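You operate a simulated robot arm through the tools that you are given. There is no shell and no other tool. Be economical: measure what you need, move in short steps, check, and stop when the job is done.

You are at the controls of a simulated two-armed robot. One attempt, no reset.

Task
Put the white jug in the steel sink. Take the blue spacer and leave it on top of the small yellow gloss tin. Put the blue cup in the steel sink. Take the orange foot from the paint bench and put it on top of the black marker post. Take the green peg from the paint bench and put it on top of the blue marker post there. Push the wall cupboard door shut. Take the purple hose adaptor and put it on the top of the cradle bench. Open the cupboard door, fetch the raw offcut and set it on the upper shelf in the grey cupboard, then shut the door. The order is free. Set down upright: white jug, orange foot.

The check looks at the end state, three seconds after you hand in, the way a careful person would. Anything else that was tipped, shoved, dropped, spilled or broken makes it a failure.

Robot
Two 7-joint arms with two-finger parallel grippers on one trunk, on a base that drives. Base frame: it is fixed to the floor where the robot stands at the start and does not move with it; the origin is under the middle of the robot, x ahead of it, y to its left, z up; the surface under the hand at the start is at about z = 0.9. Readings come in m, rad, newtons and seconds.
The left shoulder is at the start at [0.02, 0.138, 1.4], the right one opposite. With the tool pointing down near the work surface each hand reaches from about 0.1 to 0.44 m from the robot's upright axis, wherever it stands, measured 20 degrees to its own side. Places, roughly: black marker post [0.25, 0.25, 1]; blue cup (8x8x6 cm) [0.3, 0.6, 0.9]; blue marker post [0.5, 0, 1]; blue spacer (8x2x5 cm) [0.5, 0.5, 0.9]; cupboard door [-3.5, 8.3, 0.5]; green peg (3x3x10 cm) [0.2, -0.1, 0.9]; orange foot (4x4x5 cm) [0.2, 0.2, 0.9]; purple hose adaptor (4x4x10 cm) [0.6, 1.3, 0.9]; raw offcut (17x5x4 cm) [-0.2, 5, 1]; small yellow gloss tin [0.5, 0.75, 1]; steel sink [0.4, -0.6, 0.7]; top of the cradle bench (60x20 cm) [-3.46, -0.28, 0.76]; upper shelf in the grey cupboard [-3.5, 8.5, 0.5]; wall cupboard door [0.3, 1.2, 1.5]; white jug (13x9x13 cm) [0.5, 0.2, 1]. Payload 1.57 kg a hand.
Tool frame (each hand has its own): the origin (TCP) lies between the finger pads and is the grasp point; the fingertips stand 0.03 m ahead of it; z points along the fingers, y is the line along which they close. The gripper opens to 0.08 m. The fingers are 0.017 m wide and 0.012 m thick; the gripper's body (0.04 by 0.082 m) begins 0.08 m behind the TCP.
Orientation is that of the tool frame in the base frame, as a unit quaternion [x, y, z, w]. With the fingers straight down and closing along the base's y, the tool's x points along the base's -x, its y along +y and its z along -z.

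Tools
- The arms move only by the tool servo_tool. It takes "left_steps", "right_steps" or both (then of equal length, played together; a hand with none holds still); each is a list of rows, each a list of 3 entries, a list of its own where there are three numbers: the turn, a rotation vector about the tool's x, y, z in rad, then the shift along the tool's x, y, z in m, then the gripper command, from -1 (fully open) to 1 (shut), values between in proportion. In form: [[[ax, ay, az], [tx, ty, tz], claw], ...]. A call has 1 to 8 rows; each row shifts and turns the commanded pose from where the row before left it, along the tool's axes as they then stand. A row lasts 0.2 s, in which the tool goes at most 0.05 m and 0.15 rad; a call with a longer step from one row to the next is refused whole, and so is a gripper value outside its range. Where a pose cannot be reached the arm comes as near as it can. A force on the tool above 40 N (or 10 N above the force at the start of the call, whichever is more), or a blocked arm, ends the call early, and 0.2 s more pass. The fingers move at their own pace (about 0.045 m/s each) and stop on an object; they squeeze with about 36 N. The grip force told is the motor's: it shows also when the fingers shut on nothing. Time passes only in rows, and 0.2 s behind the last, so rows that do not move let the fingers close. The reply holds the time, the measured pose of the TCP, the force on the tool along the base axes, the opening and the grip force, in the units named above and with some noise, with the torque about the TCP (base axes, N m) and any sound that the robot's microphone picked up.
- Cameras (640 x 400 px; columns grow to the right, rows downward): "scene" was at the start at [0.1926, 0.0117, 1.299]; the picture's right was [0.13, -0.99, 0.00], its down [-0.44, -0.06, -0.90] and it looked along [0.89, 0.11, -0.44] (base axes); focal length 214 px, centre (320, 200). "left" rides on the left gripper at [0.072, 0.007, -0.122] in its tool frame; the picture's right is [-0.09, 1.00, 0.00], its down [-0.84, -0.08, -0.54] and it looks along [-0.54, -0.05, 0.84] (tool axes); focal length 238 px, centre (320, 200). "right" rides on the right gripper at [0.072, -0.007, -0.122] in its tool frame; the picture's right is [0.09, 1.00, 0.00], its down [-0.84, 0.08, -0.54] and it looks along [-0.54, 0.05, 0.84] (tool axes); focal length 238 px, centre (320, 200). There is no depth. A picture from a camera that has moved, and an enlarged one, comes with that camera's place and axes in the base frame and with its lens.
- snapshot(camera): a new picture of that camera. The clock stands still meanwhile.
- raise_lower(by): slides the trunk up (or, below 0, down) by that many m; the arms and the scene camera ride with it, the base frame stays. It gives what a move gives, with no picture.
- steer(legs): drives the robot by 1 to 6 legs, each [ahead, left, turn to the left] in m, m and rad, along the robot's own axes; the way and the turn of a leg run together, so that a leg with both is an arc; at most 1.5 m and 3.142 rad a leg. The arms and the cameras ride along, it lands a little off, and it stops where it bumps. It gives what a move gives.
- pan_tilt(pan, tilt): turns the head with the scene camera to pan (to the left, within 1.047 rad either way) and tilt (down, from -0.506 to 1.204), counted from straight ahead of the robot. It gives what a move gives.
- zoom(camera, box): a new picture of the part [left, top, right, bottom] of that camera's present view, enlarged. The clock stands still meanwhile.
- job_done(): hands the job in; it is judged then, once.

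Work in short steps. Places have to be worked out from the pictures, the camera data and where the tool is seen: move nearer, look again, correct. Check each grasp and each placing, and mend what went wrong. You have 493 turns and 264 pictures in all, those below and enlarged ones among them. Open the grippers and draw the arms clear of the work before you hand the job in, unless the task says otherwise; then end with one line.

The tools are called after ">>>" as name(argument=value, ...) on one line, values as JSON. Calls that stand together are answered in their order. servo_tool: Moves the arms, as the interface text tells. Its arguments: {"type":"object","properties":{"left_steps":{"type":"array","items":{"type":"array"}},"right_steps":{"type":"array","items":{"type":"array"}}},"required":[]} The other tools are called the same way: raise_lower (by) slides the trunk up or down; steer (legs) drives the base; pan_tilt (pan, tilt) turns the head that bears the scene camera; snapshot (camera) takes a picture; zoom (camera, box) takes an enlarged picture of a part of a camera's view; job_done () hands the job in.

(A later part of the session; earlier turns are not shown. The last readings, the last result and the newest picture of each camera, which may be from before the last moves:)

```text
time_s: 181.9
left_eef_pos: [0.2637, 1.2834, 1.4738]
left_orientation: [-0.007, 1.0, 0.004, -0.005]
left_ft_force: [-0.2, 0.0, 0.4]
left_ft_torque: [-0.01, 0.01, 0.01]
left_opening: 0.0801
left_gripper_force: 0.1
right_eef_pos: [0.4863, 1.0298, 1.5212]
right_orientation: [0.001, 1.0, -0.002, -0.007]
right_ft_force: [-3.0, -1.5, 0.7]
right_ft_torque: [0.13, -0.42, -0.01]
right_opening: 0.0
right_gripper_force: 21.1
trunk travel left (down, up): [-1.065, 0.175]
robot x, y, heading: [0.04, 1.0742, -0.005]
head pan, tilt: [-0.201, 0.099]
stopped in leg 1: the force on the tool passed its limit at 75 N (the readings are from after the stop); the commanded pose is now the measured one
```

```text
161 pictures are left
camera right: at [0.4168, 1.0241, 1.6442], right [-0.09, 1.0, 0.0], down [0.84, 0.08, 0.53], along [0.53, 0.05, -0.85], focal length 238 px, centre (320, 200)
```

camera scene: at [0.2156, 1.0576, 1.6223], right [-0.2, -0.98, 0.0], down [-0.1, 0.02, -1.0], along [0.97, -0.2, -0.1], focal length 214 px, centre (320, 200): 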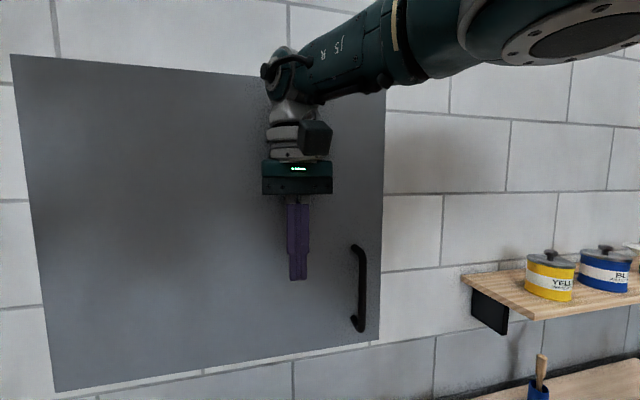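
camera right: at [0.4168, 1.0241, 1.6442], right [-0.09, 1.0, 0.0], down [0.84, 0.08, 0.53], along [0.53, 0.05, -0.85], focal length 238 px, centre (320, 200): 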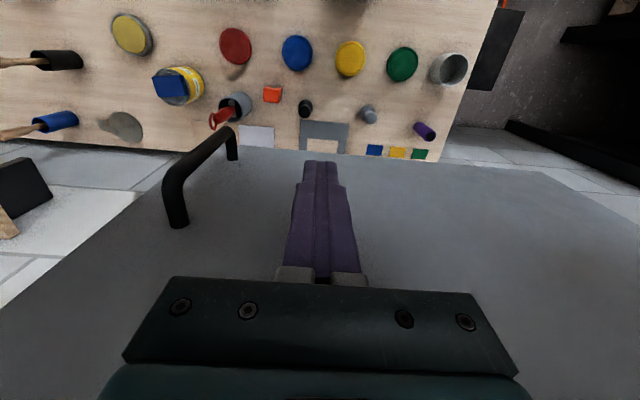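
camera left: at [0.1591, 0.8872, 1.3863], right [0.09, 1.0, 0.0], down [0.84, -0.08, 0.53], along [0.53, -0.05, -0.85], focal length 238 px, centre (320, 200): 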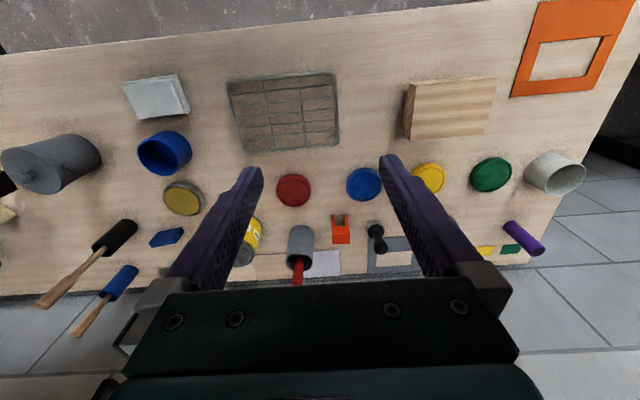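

The door is seated: it pushes back hard. I back off, lower the trunk to normal, and look at the door and the purple adaptor.

>>> steer(legs=[[-0.3, 0, 0]])

>>> raise_lower(by=-0.29)

>>> pan_tilt(pan=0.2, tilt=0.2)

>>> snapshot(camera="scene")

```text
time_s: 184.0
left_eef_pos: [-0.0338, 1.2849, 1.4743]
left_orientation: [-0.006, 1.0, 0.004, -0.005]
left_ft_force: [0.0, 0.6, 0.3]
left_ft_torque: [0.02, -0.02, 0.0]
left_opening: 0.0801
left_gripper_force: 0.1
right_eef_pos: [0.1889, 1.0326, 1.521]
right_orientation: [0.0, 1.0, -0.002, -0.007]
right_ft_force: [-0.1, 0.0, -0.7]
right_ft_torque: [-0.02, 0.03, -0.02]
right_opening: 0.0
right_gripper_force: 21.5
trunk travel left (down, up): [-1.065, 0.175]
robot x, y, heading: [-0.26, 1.082, -0.009]
head pan, tilt: [-0.201, 0.099]
```

```text
time_s: 186.9
left_eef_pos: [-0.0351, 1.2856, 1.184]
left_orientation: [-0.007, 1.0, 0.004, -0.005]
left_ft_force: [0.1, -0.2, 0.4]
left_ft_torque: [0.03, 0.02, -0.03]
left_opening: 0.0802
left_gripper_force: 0.0
right_eef_pos: [0.1896, 1.0337, 1.2316]
right_orientation: [0.0, 1.0, -0.002, -0.006]
right_ft_force: [0.4, 0.6, 0.0]
right_ft_torque: [-0.02, 0.0, -0.01]
right_opening: 0.0
right_gripper_force: 21.8
trunk travel left (down, up): [-0.775, 0.465]
robot x, y, heading: [-0.2577, 1.0757, -0.011]
head pan, tilt: [-0.201, 0.099]
```

```text
time_s: 187.8
left_eef_pos: [-0.0334, 1.2843, 1.1841]
left_orientation: [-0.008, 1.0, 0.004, -0.005]
left_ft_force: [-0.2, -0.4, -0.1]
left_ft_torque: [0.01, -0.01, 0.04]
left_opening: 0.0799
left_gripper_force: 0.0
right_eef_pos: [0.1892, 1.0325, 1.2313]
right_orientation: [-0.001, 1.0, -0.002, -0.006]
right_ft_force: [-0.9, -0.4, -0.2]
right_ft_torque: [-0.02, -0.03, 0.0]
right_opening: 0.0
right_gripper_force: 21.6
trunk travel left (down, up): [-0.775, 0.465]
robot x, y, heading: [-0.2598, 1.079, -0.009]
head pan, tilt: [0.201, 0.201]
```

```text
160 pictures are left
camera scene: at [-0.0676, 1.096, 1.3229], right [0.19, -0.98, 0.0], down [-0.2, -0.04, -0.98], along [0.96, 0.19, -0.2], focal length 214 px, centre (320, 200)
```

scene: 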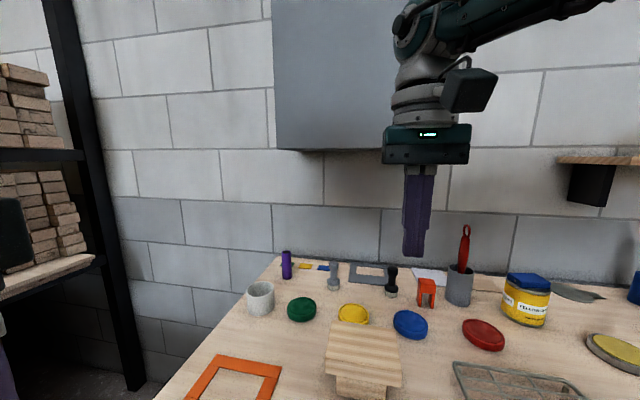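

The wall cupboard stays shut. The purple adaptor stands at about [0.584, 1.341]. I'll take it with the left hand, pitched forward for reach. First I draw the right hand back so it can't hit the cupboard.

>>> servo_tool(right_steps=[[[0, 0, 0], [0.04, 0, 0.015], 1], [[0, 0, 0], [0.04, 0, 0.015], 1], [[0, 0, 0], [0.04, 0, 0.015], 1], [[0, 0, 0], [0.04, 0, 0.015], 1], [[0, 0, 0], [0.03, 0, 0.01], 1], [[0, 0, 0], [0, 0, 0], 1]], left_steps=[[[0, -0.13, 0], [0, 0, 0], -1], [[0, -0.13, 0], [0, 0, 0], -1], [[0, -0.13, 0], [0, 0, 0], -1], [[0, -0.13, 0], [0, 0, 0], -1], [[0, 0, 0], [0, 0, 0], -1], [[0, 0, 0], [0, 0, 0], -1]])

>>> steer(legs=[[0, 0.09, 0.009]])

>>> raise_lower(by=-0.1)

>>> snapshot(camera="left")

```text
time_s: 188.8
left_eef_pos: [0.0514, 1.2898, 1.1746]
left_orientation: [-0.005, 0.968, 0.006, 0.25]
left_ft_force: [0.1, -0.7, -0.5]
left_ft_torque: [0.0, -0.01, 0.0]
left_opening: 0.0802
left_gripper_force: 0.0
left hand out of reach, approached as far as the arm can: row 1, 2, 3, 4
right_eef_pos: [0.0344, 1.0299, 1.1755]
right_orientation: [0.01, 1.0, -0.001, 0.004]
right_ft_force: [13.0, 4.3, 2.0]
right_ft_torque: [-0.54, 2.02, -0.35]
right_opening: 0.0
right_gripper_force: 21.5
trunk travel left (down, up): [-0.775, 0.465]
robot x, y, heading: [-0.2632, 1.0775, -0.006]
head pan, tilt: [0.201, 0.201]
stopped in row 5 (right hand): the force on the tool passed its limit at 112 N (the readings are from after the stop); the commanded pose is now the measured one
```

```text
time_s: 189.9
left_eef_pos: [0.0489, 1.3806, 1.174]
left_orientation: [-0.009, 0.968, 0.007, 0.25]
left_ft_force: [0.4, -0.1, -0.5]
left_ft_torque: [0.0, 0.04, 0.01]
left_opening: 0.0801
left_gripper_force: 0.1
right_eef_pos: [0.0335, 1.121, 1.1746]
right_orientation: [0.003, 1.0, -0.001, 0.004]
right_ft_force: [22.8, -0.3, 1.1]
right_ft_torque: [-0.05, 3.44, 0.12]
right_opening: 0.0
right_gripper_force: 21.6
trunk travel left (down, up): [-0.775, 0.465]
robot x, y, heading: [-0.2604, 1.1668, -0.003]
head pan, tilt: [0.201, 0.201]
```

```text
time_s: 191.3
left_eef_pos: [0.0485, 1.3834, 1.0746]
left_orientation: [-0.01, 0.968, 0.007, 0.25]
left_ft_force: [-0.9, 0.5, 0.9]
left_ft_torque: [0.0, 0.02, 0.0]
left_opening: 0.0801
left_gripper_force: 0.0
right_eef_pos: [0.034, 1.1204, 1.0747]
right_orientation: [0.004, 1.0, -0.002, 0.005]
right_ft_force: [16.8, 2.7, 0.2]
right_ft_torque: [-0.49, 2.23, -0.24]
right_opening: 0.0003
right_gripper_force: 20.9
trunk travel left (down, up): [-0.675, 0.565]
robot x, y, heading: [-0.2583, 1.1665, 0.003]
head pan, tilt: [0.201, 0.201]
```

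```text
159 pictures are left
camera left: at [-0.0738, 1.384, 1.1469], right [0.06, 1.0, 0.05], down [0.47, -0.08, 0.88], along [0.88, -0.03, -0.47], focal length 238 px, centre (320, 200)
```

left: 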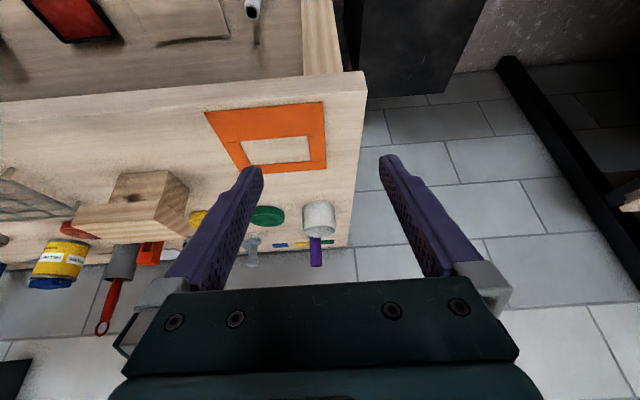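

The right hand is pressing against the robot's own head. I move it forward a little and out to the right.

>>> servo_tool(right_steps=[[[0, 0, 0], [-0.03, 0, 0], 1], [[0, 0, 0], [-0.01, -0.04, 0], 1], [[0, 0, 0], [0, -0.04, 0.01], 1], [[0, 0, 0], [0, -0.04, 0.01], 1], [[0, 0, 0], [0, -0.03, 0.01], 1], [[0, 0, 0], [0, 0, 0], 1]])

>>> snapshot(camera="scene")

```text
time_s: 192.7
left_eef_pos: [0.0481, 1.3816, 1.0747]
left_orientation: [-0.01, 0.968, 0.007, 0.25]
left_ft_force: [0.0, 0.0, -0.3]
left_ft_torque: [-0.02, -0.04, -0.01]
left_opening: 0.0801
left_gripper_force: 0.1
right_eef_pos: [0.0723, 0.9698, 1.0455]
right_orientation: [0.003, 1.0, -0.002, 0.004]
right_ft_force: [0.6, -0.5, -0.5]
right_ft_torque: [0.01, 0.01, -0.02]
right_opening: 0.0
right_gripper_force: 21.4
trunk travel left (down, up): [-0.675, 0.565]
robot x, y, heading: [-0.2592, 1.1704, 0.005]
head pan, tilt: [0.201, 0.201]
```

```text
158 pictures are left
camera scene: at [-0.0679, 1.1876, 1.2229], right [0.2, -0.98, 0.0], down [-0.2, -0.04, -0.98], along [0.96, 0.2, -0.2], focal length 214 px, centre (320, 200)
```

scene: 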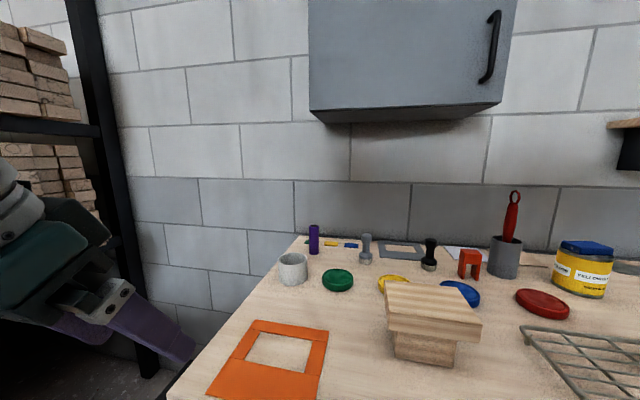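

Clear now. I raise the right hand, centre the left hand on y ≈ 1.34, and drive forward.

>>> servo_tool(right_steps=[[[0, 0, 0], [0, 0, -0.03], 1], [[0, 0, 0], [0, 0, -0.04], 1], [[0, 0, 0], [0, 0, -0.03], 1], [[0, 0, 0], [0, 0, 0], 1]], left_steps=[[[0, 0, 0], [0, -0.02, 0], -1], [[0, 0, 0], [0, -0.02, 0], -1], [[0, 0, 0], [0, 0, 0], -1], [[0, 0, 0], [0, 0, 0], -1]])

>>> steer(legs=[[0.32, 0, 0]])

>>> snapshot(camera="left")

>>> snapshot(camera="scene")

```text
time_s: 193.7
left_eef_pos: [0.0495, 1.3421, 1.0737]
left_orientation: [-0.009, 0.968, 0.007, 0.249]
left_ft_force: [0.7, -0.3, 1.0]
left_ft_torque: [0.04, 0.0, 0.02]
left_opening: 0.0801
left_gripper_force: 0.1
right_eef_pos: [0.0714, 0.9704, 1.1451]
right_orientation: [0.003, 1.0, -0.002, 0.004]
right_ft_force: [-0.3, 0.5, -0.1]
right_ft_torque: [0.0, 0.0, -0.02]
right_opening: 0.0
right_gripper_force: 20.6
trunk travel left (down, up): [-0.675, 0.565]
robot x, y, heading: [-0.2569, 1.1687, 0.003]
head pan, tilt: [0.201, 0.201]
```

```text
time_s: 195.8
left_eef_pos: [0.3696, 1.3439, 1.0749]
left_orientation: [-0.01, 0.968, 0.007, 0.25]
left_ft_force: [-0.3, 0.0, 0.7]
left_ft_torque: [0.0, 0.0, 0.03]
left_opening: 0.08
left_gripper_force: 0.0
right_eef_pos: [0.3919, 0.9722, 1.1452]
right_orientation: [0.003, 1.0, -0.001, 0.003]
right_ft_force: [0.1, -0.1, -0.1]
right_ft_torque: [0.0, 0.02, 0.0]
right_opening: 0.0
right_gripper_force: 21.2
trunk travel left (down, up): [-0.675, 0.565]
robot x, y, heading: [0.0606, 1.1738, 0.006]
head pan, tilt: [0.201, 0.201]
```

```text
157 pictures are left
camera left: at [0.2474, 1.3457, 1.1469], right [0.06, 1.0, 0.05], down [0.47, -0.07, 0.88], along [0.88, -0.03, -0.47], focal length 238 px, centre (320, 200)
```

left: 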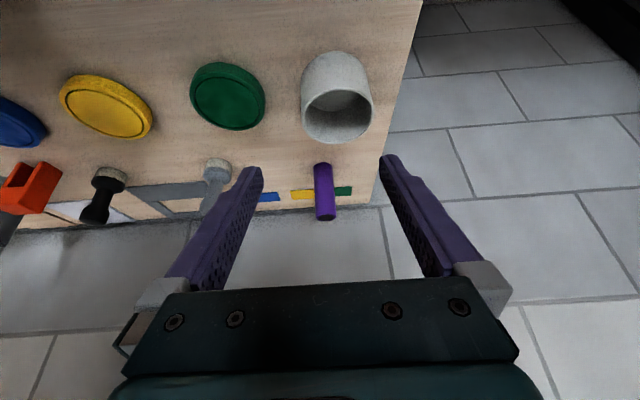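

```text
156 pictures are left
camera scene: at [0.2527, 1.1892, 1.2229], right [0.2, -0.98, 0.0], down [-0.2, -0.04, -0.98], along [0.96, 0.2, -0.2], focal length 214 px, centre (320, 200)
```

scene: 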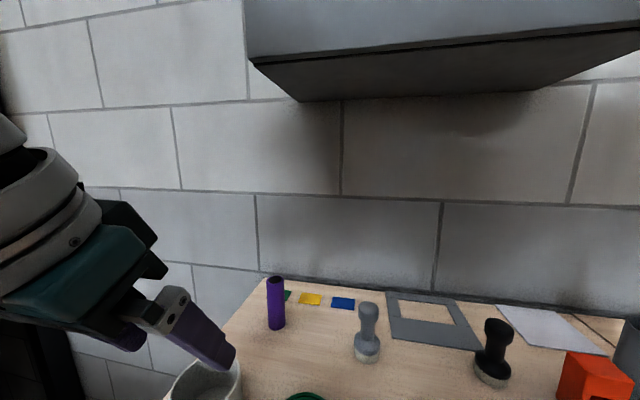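

The adaptor stands at [0.588, 1.345], z 0.90–1.00. I go 3 cm closer, then approach with the pitched left gripper straddling it.

>>> steer(legs=[[0.03, 0, 0]])

>>> servo_tool(left_steps=[[[0, 0, 0], [-0.035, 0, 0], -1], [[0, 0, 0], [-0.035, 0, 0], -1], [[0, 0, 0], [-0.036, 0, 0.01], -1], [[0, 0, 0], [0, 0, 0.03], -1], [[0, 0, 0], [0, 0, 0.03], -1], [[0, 0, 0], [0, 0, 0.03], -1], [[0, 0, 0], [0, 0, 0], -1]])

>>> snapshot(camera="left")

>>> snapshot(camera="scene")

```text
time_s: 196.7
left_eef_pos: [0.3994, 1.3432, 1.0743]
left_orientation: [-0.01, 0.968, 0.007, 0.249]
left_ft_force: [0.1, 0.2, 0.2]
left_ft_torque: [-0.01, 0.0, 0.02]
left_opening: 0.0799
left_gripper_force: 0.1
right_eef_pos: [0.422, 0.972, 1.1455]
right_orientation: [0.004, 1.0, -0.002, 0.004]
right_ft_force: [0.4, -0.2, -0.4]
right_ft_torque: [-0.01, 0.02, 0.03]
right_opening: 0.0002
right_gripper_force: 21.5
trunk travel left (down, up): [-0.675, 0.565]
robot x, y, heading: [0.0855, 1.1718, 0.005]
head pan, tilt: [0.201, 0.201]
```

```text
time_s: 198.2
left_eef_pos: [0.5418, 1.3469, 1.0368]
left_orientation: [-0.01, 0.968, 0.007, 0.25]
left_ft_force: [0.0, 0.3, 0.5]
left_ft_torque: [-0.03, -0.01, 0.0]
left_opening: 0.0802
left_gripper_force: 0.1
right_eef_pos: [0.4201, 0.9721, 1.146]
right_orientation: [0.004, 1.0, -0.002, 0.003]
right_ft_force: [0.0, 0.1, -0.4]
right_ft_torque: [0.01, 0.03, -0.03]
right_opening: 0.0
right_gripper_force: 21.0
trunk travel left (down, up): [-0.675, 0.565]
robot x, y, heading: [0.0899, 1.1662, 0.009]
head pan, tilt: [0.201, 0.201]
```

```text
155 pictures are left
camera left: at [0.4197, 1.3498, 1.1104], right [0.06, 1.0, 0.05], down [0.47, -0.08, 0.88], along [0.88, -0.03, -0.47], focal length 238 px, centre (320, 200)
```

left: 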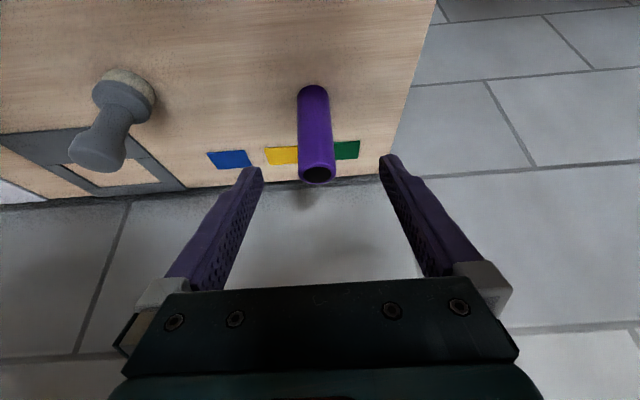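

```text
154 pictures are left
camera scene: at [0.2827, 1.1894, 1.2229], right [0.2, -0.98, 0.0], down [-0.2, -0.04, -0.98], along [0.96, 0.2, -0.2], focal length 214 px, centre (320, 200)
```

scene: 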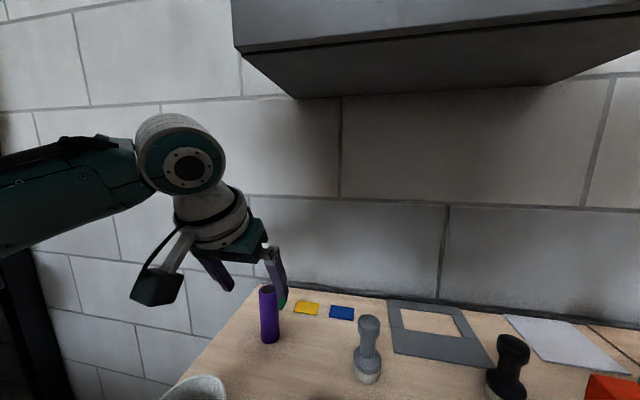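

The tube is centred between the fingers. I advance 9 cm along the tool axis and grip.

>>> servo_tool(left_steps=[[[0, 0, 0], [0, 0, 0.03], -1], [[0, 0, 0], [0, 0, 0.03], -1], [[0, 0, 0], [0.002, -0.002, 0.028], -1], [[0, 0, 0], [0, 0, 0], -1]])

>>> snapshot(camera="left")

```text
time_s: 199.2
left_eef_pos: [0.582, 1.3461, 0.9605]
left_orientation: [-0.01, 0.968, 0.008, 0.25]
left_ft_force: [-0.1, 0.0, -0.2]
left_ft_torque: [0.04, 0.0, 0.0]
left_opening: 0.0799
left_gripper_force: 0.1
right_eef_pos: [0.4217, 0.9722, 1.1448]
right_orientation: [0.004, 1.0, -0.002, 0.004]
right_ft_force: [-1.0, 0.5, -0.2]
right_ft_torque: [0.02, -0.03, 0.01]
right_opening: 0.0
right_gripper_force: 21.1
trunk travel left (down, up): [-0.675, 0.565]
robot x, y, heading: [0.0889, 1.1666, 0.008]
head pan, tilt: [0.201, 0.201]
```

```text
153 pictures are left
camera left: at [0.4601, 1.3484, 1.0324], right [0.06, 1.0, 0.05], down [0.47, -0.08, 0.88], along [0.88, -0.03, -0.47], focal length 238 px, centre (320, 200)
```

left: 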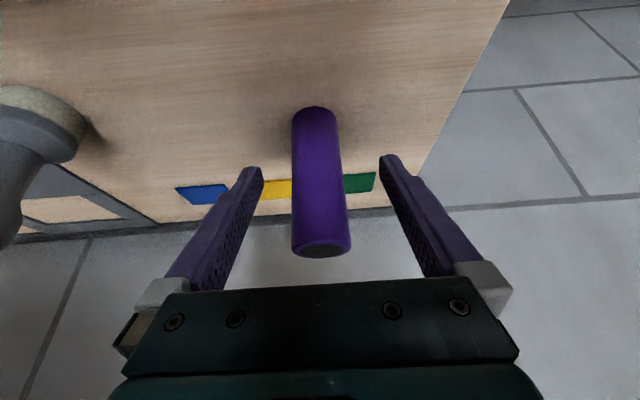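

Positioned well. Close and lift.

>>> servo_tool(left_steps=[[[0, 0, 0], [0, 0, 0], 0], [[0, 0, 0], [0, 0, 0], 1], [[0, 0, 0], [0, 0, 0], 1], [[0, 0, 0], [0, 0, 0], 1], [[0, 0, 0], [-0.013, 0, -0.025], 1], [[0, 0, 0], [-0.015, 0, -0.03], 1], [[0, 0, 0], [-0.015, 0, -0.03], 1], [[0, 0, 0], [0.0, 0, -0.04], 1]])

>>> snapshot(camera="left")

```text
time_s: 201.1
left_eef_pos: [0.5591, 1.3447, 1.0913]
left_orientation: [-0.01, 0.968, 0.008, 0.249]
left_ft_force: [-0.2, 0.2, 0.1]
left_ft_torque: [0.03, -0.03, -0.03]
left_opening: 0.0317
left_gripper_force: 35.6
right_eef_pos: [0.4231, 0.9718, 1.1452]
right_orientation: [0.004, 1.0, -0.002, 0.003]
right_ft_force: [0.6, 0.1, 0.6]
right_ft_torque: [0.05, 0.01, -0.04]
right_opening: 0.0001
right_gripper_force: 21.5
trunk travel left (down, up): [-0.675, 0.565]
robot x, y, heading: [0.0894, 1.1739, 0.007]
head pan, tilt: [0.201, 0.201]
```

```text
152 pictures are left
camera left: at [0.4374, 1.3471, 1.1637], right [0.06, 1.0, 0.05], down [0.47, -0.08, 0.88], along [0.88, -0.03, -0.47], focal length 238 px, centre (320, 200)
```

left: 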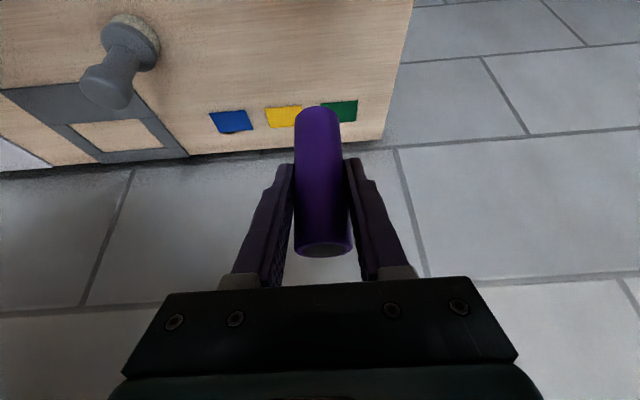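

The adaptor is held. I back away from the bench, then turn around to look at the route to the cradle bench.

>>> steer(legs=[[-0.6, 0, 0]])

>>> steer(legs=[[-0.2, -0.3, 1.57]])

>>> pan_tilt(pan=0.9, tilt=0.25)

>>> snapshot(camera="scene")

>>> pan_tilt(pan=0.0, tilt=0.25)

>>> snapshot(camera="scene")

```text
time_s: 204.4
left_eef_pos: [-0.0408, 1.3411, 1.0913]
left_orientation: [-0.009, 0.968, 0.007, 0.25]
left_ft_force: [0.7, 0.0, -0.4]
left_ft_torque: [-0.03, 0.01, 0.03]
left_opening: 0.0318
left_gripper_force: 36.1
right_eef_pos: [-0.1778, 0.9692, 1.1458]
right_orientation: [0.004, 1.0, -0.001, 0.004]
right_ft_force: [0.0, 0.2, 0.8]
right_ft_torque: [0.02, -0.01, 0.01]
right_opening: 0.0
right_gripper_force: 21.0
trunk travel left (down, up): [-0.675, 0.565]
robot x, y, heading: [-0.5139, 1.1701, 0.006]
head pan, tilt: [0.201, 0.201]
```

```text
time_s: 208.7
left_eef_pos: [-0.6171, 1.3205, 1.0909]
left_orientation: [0.689, -0.68, -0.182, -0.173]
left_ft_force: [0.2, 0.3, -0.3]
left_ft_torque: [0.01, -0.01, -0.02]
left_opening: 0.0315
left_gripper_force: 36.6
right_eef_pos: [-0.2462, 1.1803, 1.1455]
right_orientation: [-0.702, 0.712, 0.002, 0.005]
right_ft_force: [-0.6, -0.3, 0.3]
right_ft_torque: [0.06, -0.01, 0.0]
right_opening: 0.0002
right_gripper_force: 20.9
trunk travel left (down, up): [-0.675, 0.565]
robot x, y, heading: [-0.4481, 0.8514, 1.571]
head pan, tilt: [0.201, 0.201]
cut short: leg 1
```

```text
time_s: 209.7
left_eef_pos: [-0.6187, 1.3209, 1.0906]
left_orientation: [0.689, -0.68, -0.182, -0.173]
left_ft_force: [0.4, 0.4, -0.2]
left_ft_torque: [0.03, 0.02, 0.01]
left_opening: 0.0318
left_gripper_force: 35.7
right_eef_pos: [-0.248, 1.18, 1.1454]
right_orientation: [-0.702, 0.712, 0.001, 0.005]
right_ft_force: [-0.5, 0.3, -0.1]
right_ft_torque: [0.03, 0.0, 0.0]
right_opening: 0.0
right_gripper_force: 21.2
trunk travel left (down, up): [-0.675, 0.565]
robot x, y, heading: [-0.4448, 0.849, 1.569]
head pan, tilt: [0.901, 0.25]
```

```text
151 pictures are left
camera scene: at [-0.5173, 1.0078, 1.2183], right [0.62, 0.78, 0.0], down [0.19, -0.15, -0.97], along [-0.76, 0.6, -0.25], focal length 214 px, centre (320, 200)
```

scene: 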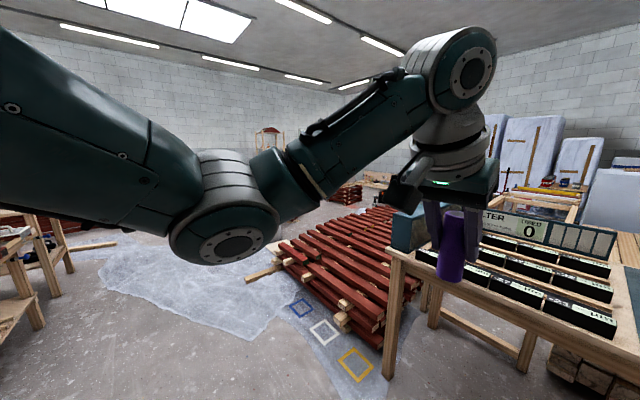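

```text
time_s: 210.9
left_eef_pos: [-0.6173, 1.3205, 1.0912]
left_orientation: [0.689, -0.68, -0.182, -0.172]
left_ft_force: [-0.1, -0.8, -0.6]
left_ft_torque: [-0.02, 0.0, -0.01]
left_opening: 0.0314
left_gripper_force: 36.1
right_eef_pos: [-0.2465, 1.1808, 1.1453]
right_orientation: [-0.702, 0.712, 0.002, 0.004]
right_ft_force: [0.2, 0.4, -0.4]
right_ft_torque: [-0.05, 0.02, 0.01]
right_opening: 0.0001
right_gripper_force: 20.8
trunk travel left (down, up): [-0.675, 0.565]
robot x, y, heading: [-0.4466, 0.846, 1.574]
head pan, tilt: [0.0, 0.25]
```

```text
150 pictures are left
camera scene: at [-0.4442, 1.043, 1.2183], right [1.0, 0.0, 0.0], down [0.0, -0.25, -0.97], along [0.0, 0.97, -0.25], focal length 214 px, centre (320, 200)
```

scene: 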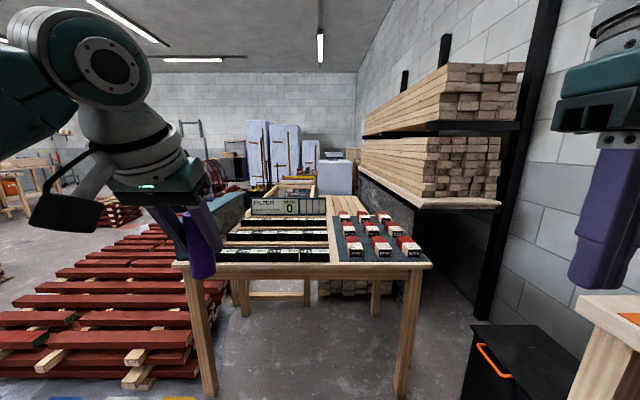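

A red-slat pallet lies ahead-left and an open floor beyond. I turn another 90° left and view the route to the cradle bench.

>>> steer(legs=[[0, 0, 1.57]])

>>> snapshot(camera="scene")

>>> pan_tilt(pan=0.7, tilt=0.2)

>>> snapshot(camera="scene")

```text
time_s: 215.1
left_eef_pos: [-0.9184, 0.6799, 1.0911]
left_orientation: [0.968, 0.006, -0.25, 0.006]
left_ft_force: [0.2, 1.0, -0.2]
left_ft_torque: [0.02, -0.03, -0.01]
left_opening: 0.0317
left_gripper_force: 35.5
right_eef_pos: [-0.7761, 1.0513, 1.1449]
right_orientation: [1.0, -0.008, -0.004, -0.002]
right_ft_force: [0.5, -0.1, -0.1]
right_ft_torque: [-0.01, 0.0, 0.0]
right_opening: 0.0
right_gripper_force: 21.5
trunk travel left (down, up): [-0.675, 0.565]
robot x, y, heading: [-0.4451, 0.847, 3.139]
head pan, tilt: [0.0, 0.25]
```

```text
149 pictures are left
camera scene: at [-0.6376, 0.851, 1.2183], right [0.01, 1.0, 0.0], down [0.25, 0.0, -0.97], along [-0.97, 0.01, -0.25], focal length 214 px, centre (320, 200)
```

scene: 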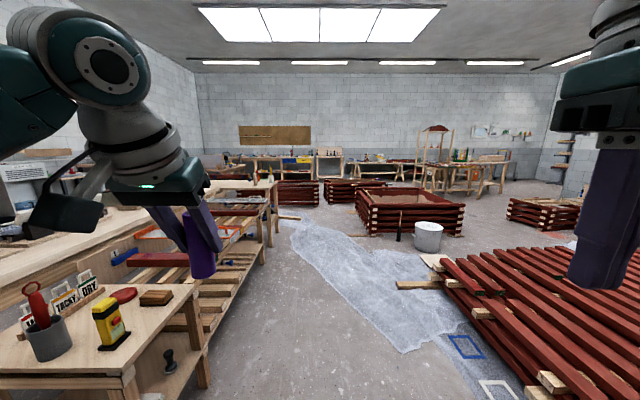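

```text
time_s: 216.2
left_eef_pos: [-0.9181, 0.6803, 1.0912]
left_orientation: [0.968, 0.005, -0.25, 0.007]
left_ft_force: [0.0, 0.2, -1.8]
left_ft_torque: [-0.01, 0.01, 0.0]
left_opening: 0.0318
left_gripper_force: 36.4
right_eef_pos: [-0.7757, 1.0507, 1.1446]
right_orientation: [1.0, -0.009, -0.004, -0.002]
right_ft_force: [-0.6, -0.2, 0.0]
right_ft_torque: [0.03, 0.01, 0.01]
right_opening: 0.0
right_gripper_force: 21.0
trunk travel left (down, up): [-0.675, 0.565]
robot x, y, heading: [-0.4476, 0.8495, 3.134]
head pan, tilt: [0.7, 0.201]
```

```text
148 pictures are left
camera scene: at [-0.6159, 0.7909, 1.2229], right [-0.64, 0.77, 0.0], down [0.15, 0.13, -0.98], along [-0.75, -0.63, -0.2], focal length 214 px, centre (320, 200)
```

scene: 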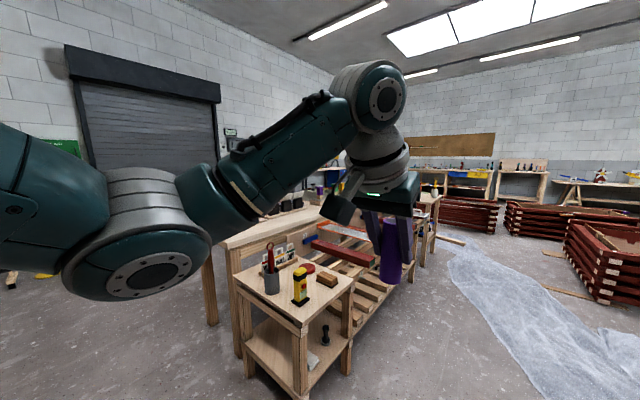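

I zoom toward the cradle bench (expected near column 233, row 180 of the forward view).

>>> pan_tilt(pan=0.3, tilt=0.2)

>>> zoom(camera="scene", box=[220, 120, 420, 245])

```text
time_s: 217.1
left_eef_pos: [-0.9188, 0.6802, 1.0912]
left_orientation: [0.968, 0.004, -0.25, 0.005]
left_ft_force: [0.2, -0.1, 0.1]
left_ft_torque: [0.0, 0.02, 0.0]
left_opening: 0.0319
left_gripper_force: 36.1
right_eef_pos: [-0.7753, 1.0501, 1.1451]
right_orientation: [1.0, -0.008, -0.004, -0.002]
right_ft_force: [-0.4, 0.0, 0.5]
right_ft_torque: [0.02, 0.05, 0.02]
right_opening: 0.0
right_gripper_force: 21.2
trunk travel left (down, up): [-0.675, 0.565]
robot x, y, heading: [-0.4479, 0.8509, 3.135]
head pan, tilt: [0.3, 0.201]
```

```text
3.20 times, centred on (320, 182) of scene
camera zoom: at [-0.6333, 0.8233, 1.2229], right [-0.29, 0.96, 0.0], down [0.19, 0.06, -0.98], along [-0.94, -0.28, -0.2], focal length 686 px, centre (320, 256)
```

zoom: 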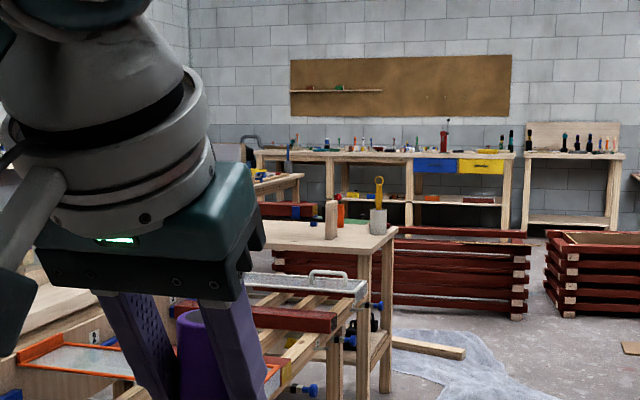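

I drive 1.3 m along the lane and look to the left.

>>> steer(legs=[[1.3, 0, 0]])

>>> pan_tilt(pan=0.5, tilt=0.35)

>>> snapshot(camera="scene")

```text
time_s: 223.6
left_eef_pos: [-2.2111, 0.6781, 1.0914]
left_orientation: [0.968, 0.008, -0.249, 0.008]
left_ft_force: [-0.2, -0.4, -0.1]
left_ft_torque: [0.0, -0.01, -0.03]
left_opening: 0.0316
left_gripper_force: 36.2
right_eef_pos: [-2.0723, 1.0497, 1.1443]
right_orientation: [1.0, -0.005, -0.003, -0.001]
right_ft_force: [0.6, -0.1, -0.3]
right_ft_torque: [-0.02, 0.02, -0.01]
right_opening: 0.0
right_gripper_force: 21.6
trunk travel left (down, up): [-0.675, 0.565]
robot x, y, heading: [-1.7448, 0.8524, -3.137]
head pan, tilt: [0.3, 0.201]
```

```text
time_s: 224.3
left_eef_pos: [-2.2123, 0.6783, 1.0915]
left_orientation: [0.968, 0.009, -0.249, 0.007]
left_ft_force: [-0.1, 0.3, -1.0]
left_ft_torque: [-0.03, 0.01, -0.03]
left_opening: 0.0316
left_gripper_force: 35.8
right_eef_pos: [-2.0723, 1.0504, 1.1449]
right_orientation: [1.0, -0.005, -0.005, -0.002]
right_ft_force: [-0.4, -0.4, 0.3]
right_ft_torque: [0.0, 0.01, 0.02]
right_opening: 0.0
right_gripper_force: 21.3
trunk travel left (down, up): [-0.675, 0.565]
robot x, y, heading: [-1.7426, 0.8514, -3.145]
head pan, tilt: [0.499, 0.351]
```

```text
146 pictures are left
camera scene: at [-1.9211, 0.8073, 1.2089], right [-0.48, 0.88, 0.0], down [0.3, 0.16, -0.94], along [-0.82, -0.45, -0.34], focal length 214 px, centre (320, 200)
```

scene: 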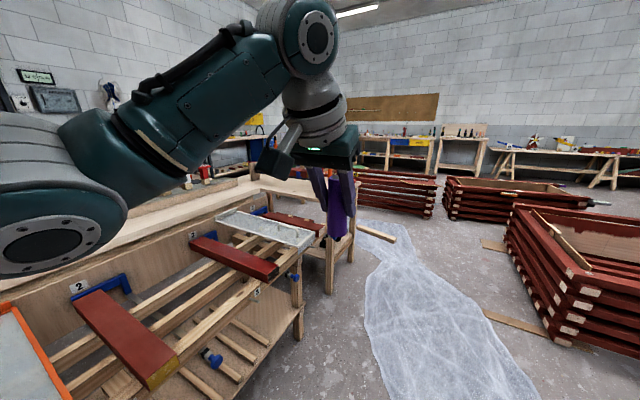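

The target surface is the flat wooden end section near (290, 180) in this view. I drive on 1.2 m and look left at it.

>>> steer(legs=[[1.2, 0, 0]])

>>> steer(legs=[[0, 0, 0.8]])

>>> pan_tilt(pan=0.2, tilt=0.4)

>>> snapshot(camera="scene")

```text
time_s: 230.4
left_eef_pos: [-3.4127, 0.6717, 1.0917]
left_orientation: [0.968, 0.011, -0.25, 0.008]
left_ft_force: [-0.3, 0.9, -0.6]
left_ft_torque: [0.03, 0.02, -0.03]
left_opening: 0.0316
left_gripper_force: 35.5
right_eef_pos: [-3.2762, 1.0439, 1.1452]
right_orientation: [1.0, -0.003, -0.003, -0.001]
right_ft_force: [0.9, -0.5, -0.8]
right_ft_torque: [0.04, -0.02, 0.0]
right_opening: 0.0001
right_gripper_force: 21.7
trunk travel left (down, up): [-0.675, 0.565]
robot x, y, heading: [-2.9435, 0.8454, -3.132]
head pan, tilt: [0.499, 0.351]
```

```text
time_s: 232.9
left_eef_pos: [-3.1483, 0.3898, 1.0898]
left_orientation: [0.889, 0.384, -0.228, 0.104]
left_ft_force: [0.7, -0.1, -0.4]
left_ft_torque: [0.0, 0.03, 0.0]
left_opening: 0.0316
left_gripper_force: 36.3
right_eef_pos: [-3.3164, 0.7493, 1.1445]
right_orientation: [0.924, 0.383, -0.003, 0.0]
right_ft_force: [-0.5, -0.6, 0.9]
right_ft_torque: [-0.03, -0.02, -0.01]
right_opening: 0.0003
right_gripper_force: 21.5
trunk travel left (down, up): [-0.675, 0.565]
robot x, y, heading: [-2.9447, 0.8434, -2.346]
head pan, tilt: [0.499, 0.351]
```

```text
time_s: 233.7
left_eef_pos: [-3.1475, 0.3883, 1.0914]
left_orientation: [0.889, 0.383, -0.227, 0.102]
left_ft_force: [-0.4, 0.5, -1.3]
left_ft_torque: [-0.04, 0.05, 0.0]
left_opening: 0.0312
left_gripper_force: 35.8
right_eef_pos: [-3.3175, 0.7494, 1.1449]
right_orientation: [0.924, 0.383, -0.004, 0.0]
right_ft_force: [0.7, 0.8, 0.3]
right_ft_torque: [0.0, 0.0, -0.02]
right_opening: 0.0
right_gripper_force: 21.2
trunk travel left (down, up): [-0.675, 0.565]
robot x, y, heading: [-2.9459, 0.8477, -2.344]
head pan, tilt: [0.201, 0.4]
```

```text
145 pictures are left
camera scene: at [-3.0613, 0.6975, 1.2044], right [-0.84, 0.54, 0.0], down [0.21, 0.33, -0.92], along [-0.5, -0.78, -0.39], focal length 214 px, centre (320, 200)
```

scene: 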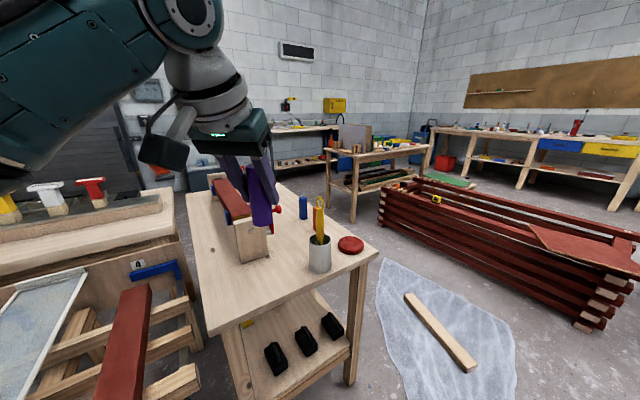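

This table, with a wooden cradle block and red bar, holds the target area on its right half. I turn to face it squarely, strafe in front of it and look closer.

>>> steer(legs=[[0, 0, 0.773], [0, -0.45, 0]])

>>> pan_tilt(pan=-0.1, tilt=0.6)

>>> snapshot(camera="scene")

```text
time_s: 238.4
left_eef_pos: [-3.2128, 0.3747, 1.0908]
left_orientation: [0.677, 0.693, -0.171, 0.182]
left_ft_force: [0.4, 0.2, -0.3]
left_ft_torque: [0.01, -0.02, 0.0]
left_opening: 0.0319
left_gripper_force: 36.4
right_eef_pos: [-3.586, 0.5112, 1.1444]
right_orientation: [0.709, 0.705, -0.004, 0.001]
right_ft_force: [0.6, 0.6, -0.5]
right_ft_torque: [0.0, -0.02, 0.0]
right_opening: 0.0
right_gripper_force: 21.5
trunk travel left (down, up): [-0.675, 0.565]
robot x, y, heading: [-3.3877, 0.8431, -1.568]
head pan, tilt: [0.201, 0.4]
```

```text
time_s: 239.2
left_eef_pos: [-3.2133, 0.3749, 1.0905]
left_orientation: [0.677, 0.693, -0.171, 0.182]
left_ft_force: [0.9, 0.1, -0.6]
left_ft_torque: [0.01, -0.01, -0.05]
left_opening: 0.0319
left_gripper_force: 36.0
right_eef_pos: [-3.5862, 0.5113, 1.1446]
right_orientation: [0.709, 0.705, -0.004, 0.002]
right_ft_force: [-0.3, -0.3, -0.2]
right_ft_torque: [0.02, -0.04, -0.02]
right_opening: 0.0
right_gripper_force: 21.4
trunk travel left (down, up): [-0.675, 0.565]
robot x, y, heading: [-3.3931, 0.8471, -1.567]
head pan, tilt: [-0.099, 0.6]
```

```text
144 pictures are left
camera scene: at [-3.395, 0.656, 1.1862], right [-1.0, 0.09, 0.0], down [0.05, 0.56, -0.83], along [-0.08, -0.82, -0.56], focal length 214 px, centre (320, 200)
```

scene: 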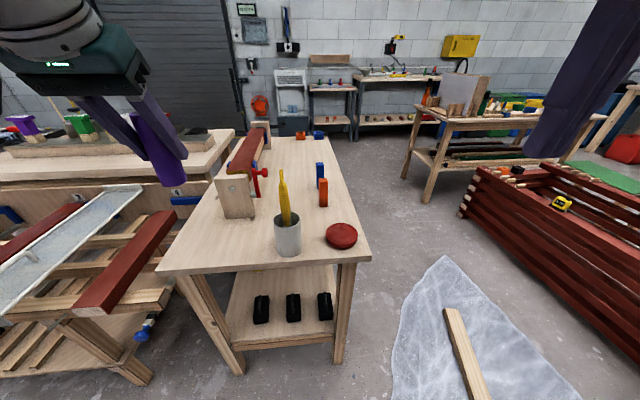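

The table is clear: free strip to the right of the cradle, with small orange and blue pieces near its front part. I'll set the adaptor behind them, around [-3.43, -0.18]. I strafe right 20 cm and move up to the table's end with the hand held high.

>>> steer(legs=[[0, -0.2, 0], [0.44, 0, 0]])

>>> pan_tilt(pan=0.4, tilt=0.6)

>>> snapshot(camera="scene")

>>> snapshot(camera="left")

```text
time_s: 243.1
left_eef_pos: [-3.4102, -0.0639, 1.09]
left_orientation: [0.676, 0.693, -0.171, 0.182]
left_ft_force: [-0.4, 0.1, -1.3]
left_ft_torque: [0.02, 0.02, 0.0]
left_opening: 0.0317
left_gripper_force: 35.9
right_eef_pos: [-3.7838, 0.0733, 1.145]
right_orientation: [0.709, 0.705, -0.004, 0.002]
right_ft_force: [-0.6, -0.3, 0.5]
right_ft_torque: [-0.03, -0.01, -0.04]
right_opening: 0.0001
right_gripper_force: 21.3
trunk travel left (down, up): [-0.675, 0.565]
robot x, y, heading: [-3.5846, 0.4049, -1.564]
head pan, tilt: [-0.099, 0.6]
```

```text
time_s: 244.0
left_eef_pos: [-3.4108, -0.0624, 1.0915]
left_orientation: [0.676, 0.693, -0.171, 0.182]
left_ft_force: [-0.1, 0.0, -0.7]
left_ft_torque: [0.02, -0.04, -0.02]
left_opening: 0.0316
left_gripper_force: 35.7
right_eef_pos: [-3.7842, 0.0741, 1.1438]
right_orientation: [0.709, 0.705, -0.004, 0.001]
right_ft_force: [0.6, 0.0, 0.0]
right_ft_torque: [0.01, 0.0, -0.04]
right_opening: 0.0
right_gripper_force: 20.6
trunk travel left (down, up): [-0.675, 0.565]
robot x, y, heading: [-3.5878, 0.4085, -1.568]
head pan, tilt: [0.4, 0.6]
```

```text
143 pictures are left
camera scene: at [-3.5498, 0.2257, 1.1861], right [-0.92, -0.4, 0.0], down [-0.22, 0.52, -0.83], along [0.33, -0.76, -0.56], focal length 214 px, centre (320, 200)
```

scene: 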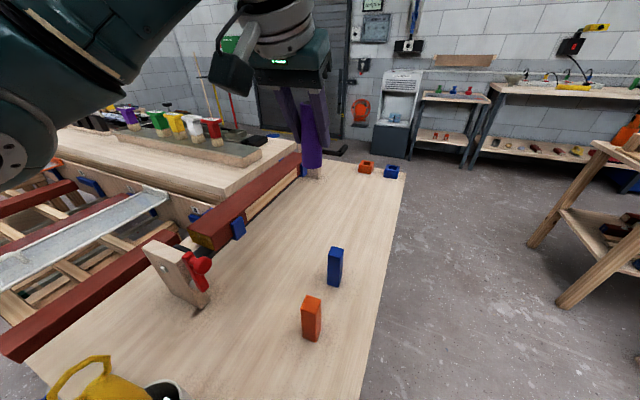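

```text
142 pictures are left
camera left: at [-3.4082, 0.0581, 1.1632], right [1.0, -0.06, 0.05], down [-0.07, -0.47, 0.88], along [-0.02, -0.88, -0.47], focal length 238 px, centre (320, 200)
```

left: 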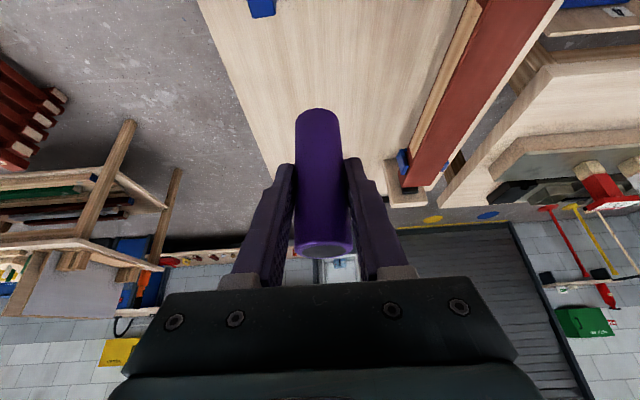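

The free strip behind the blue block is right ahead. I go 5 cm closer, extend the arm beyond the block, and start down.

>>> steer(legs=[[0.05, 0, 0]])

>>> servo_tool(left_steps=[[[0, 0, 0], [-0.038, -0.01, 0.021], 1], [[0, 0, 0], [-0.038, -0.01, 0.021], 1], [[0, 0, 0], [0.0242, 0, 0.043], 1], [[0, 0, 0], [0.0242, 0, 0.043], 1], [[0, 0, 0], [0.0242, 0, 0.043], 1], [[0, 0, 0], [0, 0, 0], 1]])

>>> snapshot(camera="scene")

>>> snapshot(camera="left")

```text
time_s: 244.9
left_eef_pos: [-3.4109, -0.1131, 1.0906]
left_orientation: [0.677, 0.692, -0.171, 0.181]
left_ft_force: [-0.2, -0.2, -0.6]
left_ft_torque: [-0.02, 0.01, 0.0]
left_opening: 0.0315
left_gripper_force: 36.0
right_eef_pos: [-3.7844, 0.0247, 1.145]
right_orientation: [0.708, 0.706, -0.004, 0.002]
right_ft_force: [-0.4, -0.6, -0.4]
right_ft_torque: [-0.01, 0.02, -0.03]
right_opening: 0.0
right_gripper_force: 21.2
trunk travel left (down, up): [-0.675, 0.565]
robot x, y, heading: [-3.5881, 0.3566, -1.562]
head pan, tilt: [0.4, 0.6]
```

```text
time_s: 246.3
left_eef_pos: [-3.4271, -0.1891, 0.9458]
left_orientation: [0.677, 0.692, -0.172, 0.183]
left_ft_force: [-0.1, 0.1, -0.9]
left_ft_torque: [-0.02, 0.01, -0.03]
left_opening: 0.0314
left_gripper_force: 35.8
left hand out of reach, approached as far as the arm can: row 5
right_eef_pos: [-3.7838, 0.0238, 1.1453]
right_orientation: [0.709, 0.706, -0.004, 0.002]
right_ft_force: [-0.9, -0.2, 0.1]
right_ft_torque: [0.0, 0.01, 0.0]
right_opening: 0.0
right_gripper_force: 21.4
trunk travel left (down, up): [-0.675, 0.565]
robot x, y, heading: [-3.588, 0.356, -1.567]
head pan, tilt: [0.4, 0.6]
```

```text
141 pictures are left
camera scene: at [-3.5494, 0.1756, 1.1861], right [-0.92, -0.4, 0.0], down [-0.22, 0.52, -0.83], along [0.33, -0.76, -0.56], focal length 214 px, centre (320, 200)
```

scene: 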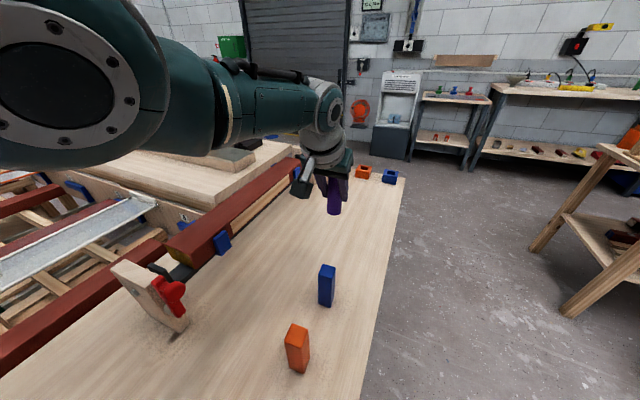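

```text
140 pictures are left
camera left: at [-3.4241, -0.0669, 1.0178], right [1.0, -0.06, 0.05], down [-0.07, -0.47, 0.88], along [-0.02, -0.88, -0.47], focal length 238 px, centre (320, 200)
```

left: 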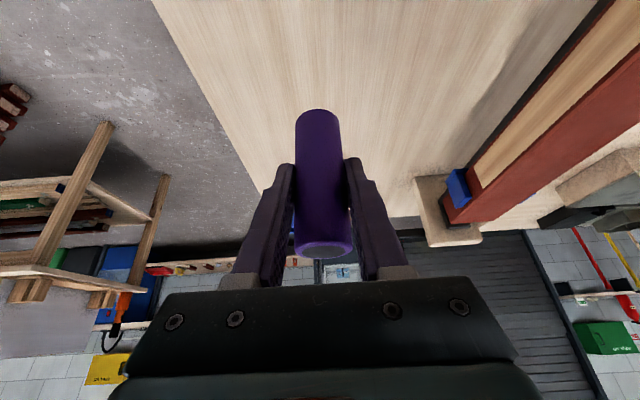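

The arm is at full stretch, so I lower the trunk instead, in two parts.

>>> raise_lower(by=-0.08)

>>> snapshot(camera="left")

>>> pan_tilt(pan=0.6, tilt=0.9)

>>> snapshot(camera="scene")

```text
time_s: 247.5
left_eef_pos: [-3.4267, -0.1878, 0.8654]
left_orientation: [0.677, 0.693, -0.171, 0.181]
left_ft_force: [0.0, 0.0, -0.5]
left_ft_torque: [0.01, 0.0, 0.0]
left_opening: 0.0313
left_gripper_force: 36.3
right_eef_pos: [-3.7841, 0.0243, 1.0641]
right_orientation: [0.709, 0.705, -0.004, 0.001]
right_ft_force: [1.5, -0.1, 0.7]
right_ft_torque: [-0.01, -0.03, -0.03]
right_opening: 0.0002
right_gripper_force: 21.2
trunk travel left (down, up): [-0.595, 0.645]
robot x, y, heading: [-3.5853, 0.3579, -1.564]
head pan, tilt: [0.4, 0.6]
```

```text
139 pictures are left
camera left: at [-3.424, -0.067, 0.938], right [1.0, -0.06, 0.05], down [-0.07, -0.47, 0.88], along [-0.02, -0.88, -0.47], focal length 238 px, centre (320, 200)
```

left: 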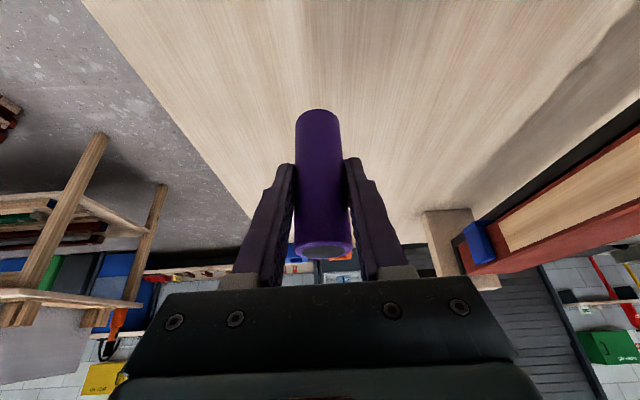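

```text
time_s: 248.3
left_eef_pos: [-3.4282, -0.188, 0.8649]
left_orientation: [0.677, 0.693, -0.171, 0.181]
left_ft_force: [0.8, -0.4, 0.5]
left_ft_torque: [-0.02, -0.02, 0.01]
left_opening: 0.0314
left_gripper_force: 36.0
right_eef_pos: [-3.784, 0.0251, 1.066]
right_orientation: [0.709, 0.706, -0.004, 0.001]
right_ft_force: [-0.2, 0.0, 0.5]
right_ft_torque: [0.0, -0.03, 0.01]
right_opening: 0.0
right_gripper_force: 21.2
trunk travel left (down, up): [-0.595, 0.645]
robot x, y, heading: [-3.5873, 0.356, -1.562]
head pan, tilt: [0.6, 0.901]
```

```text
138 pictures are left
camera scene: at [-3.5413, 0.1947, 1.0814], right [-0.82, -0.57, 0.0], down [-0.45, 0.64, -0.62], along [0.35, -0.51, -0.78], focal length 214 px, centre (320, 200)
```

scene: 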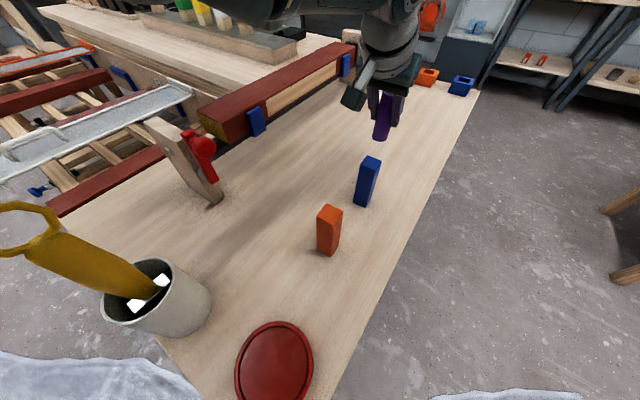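

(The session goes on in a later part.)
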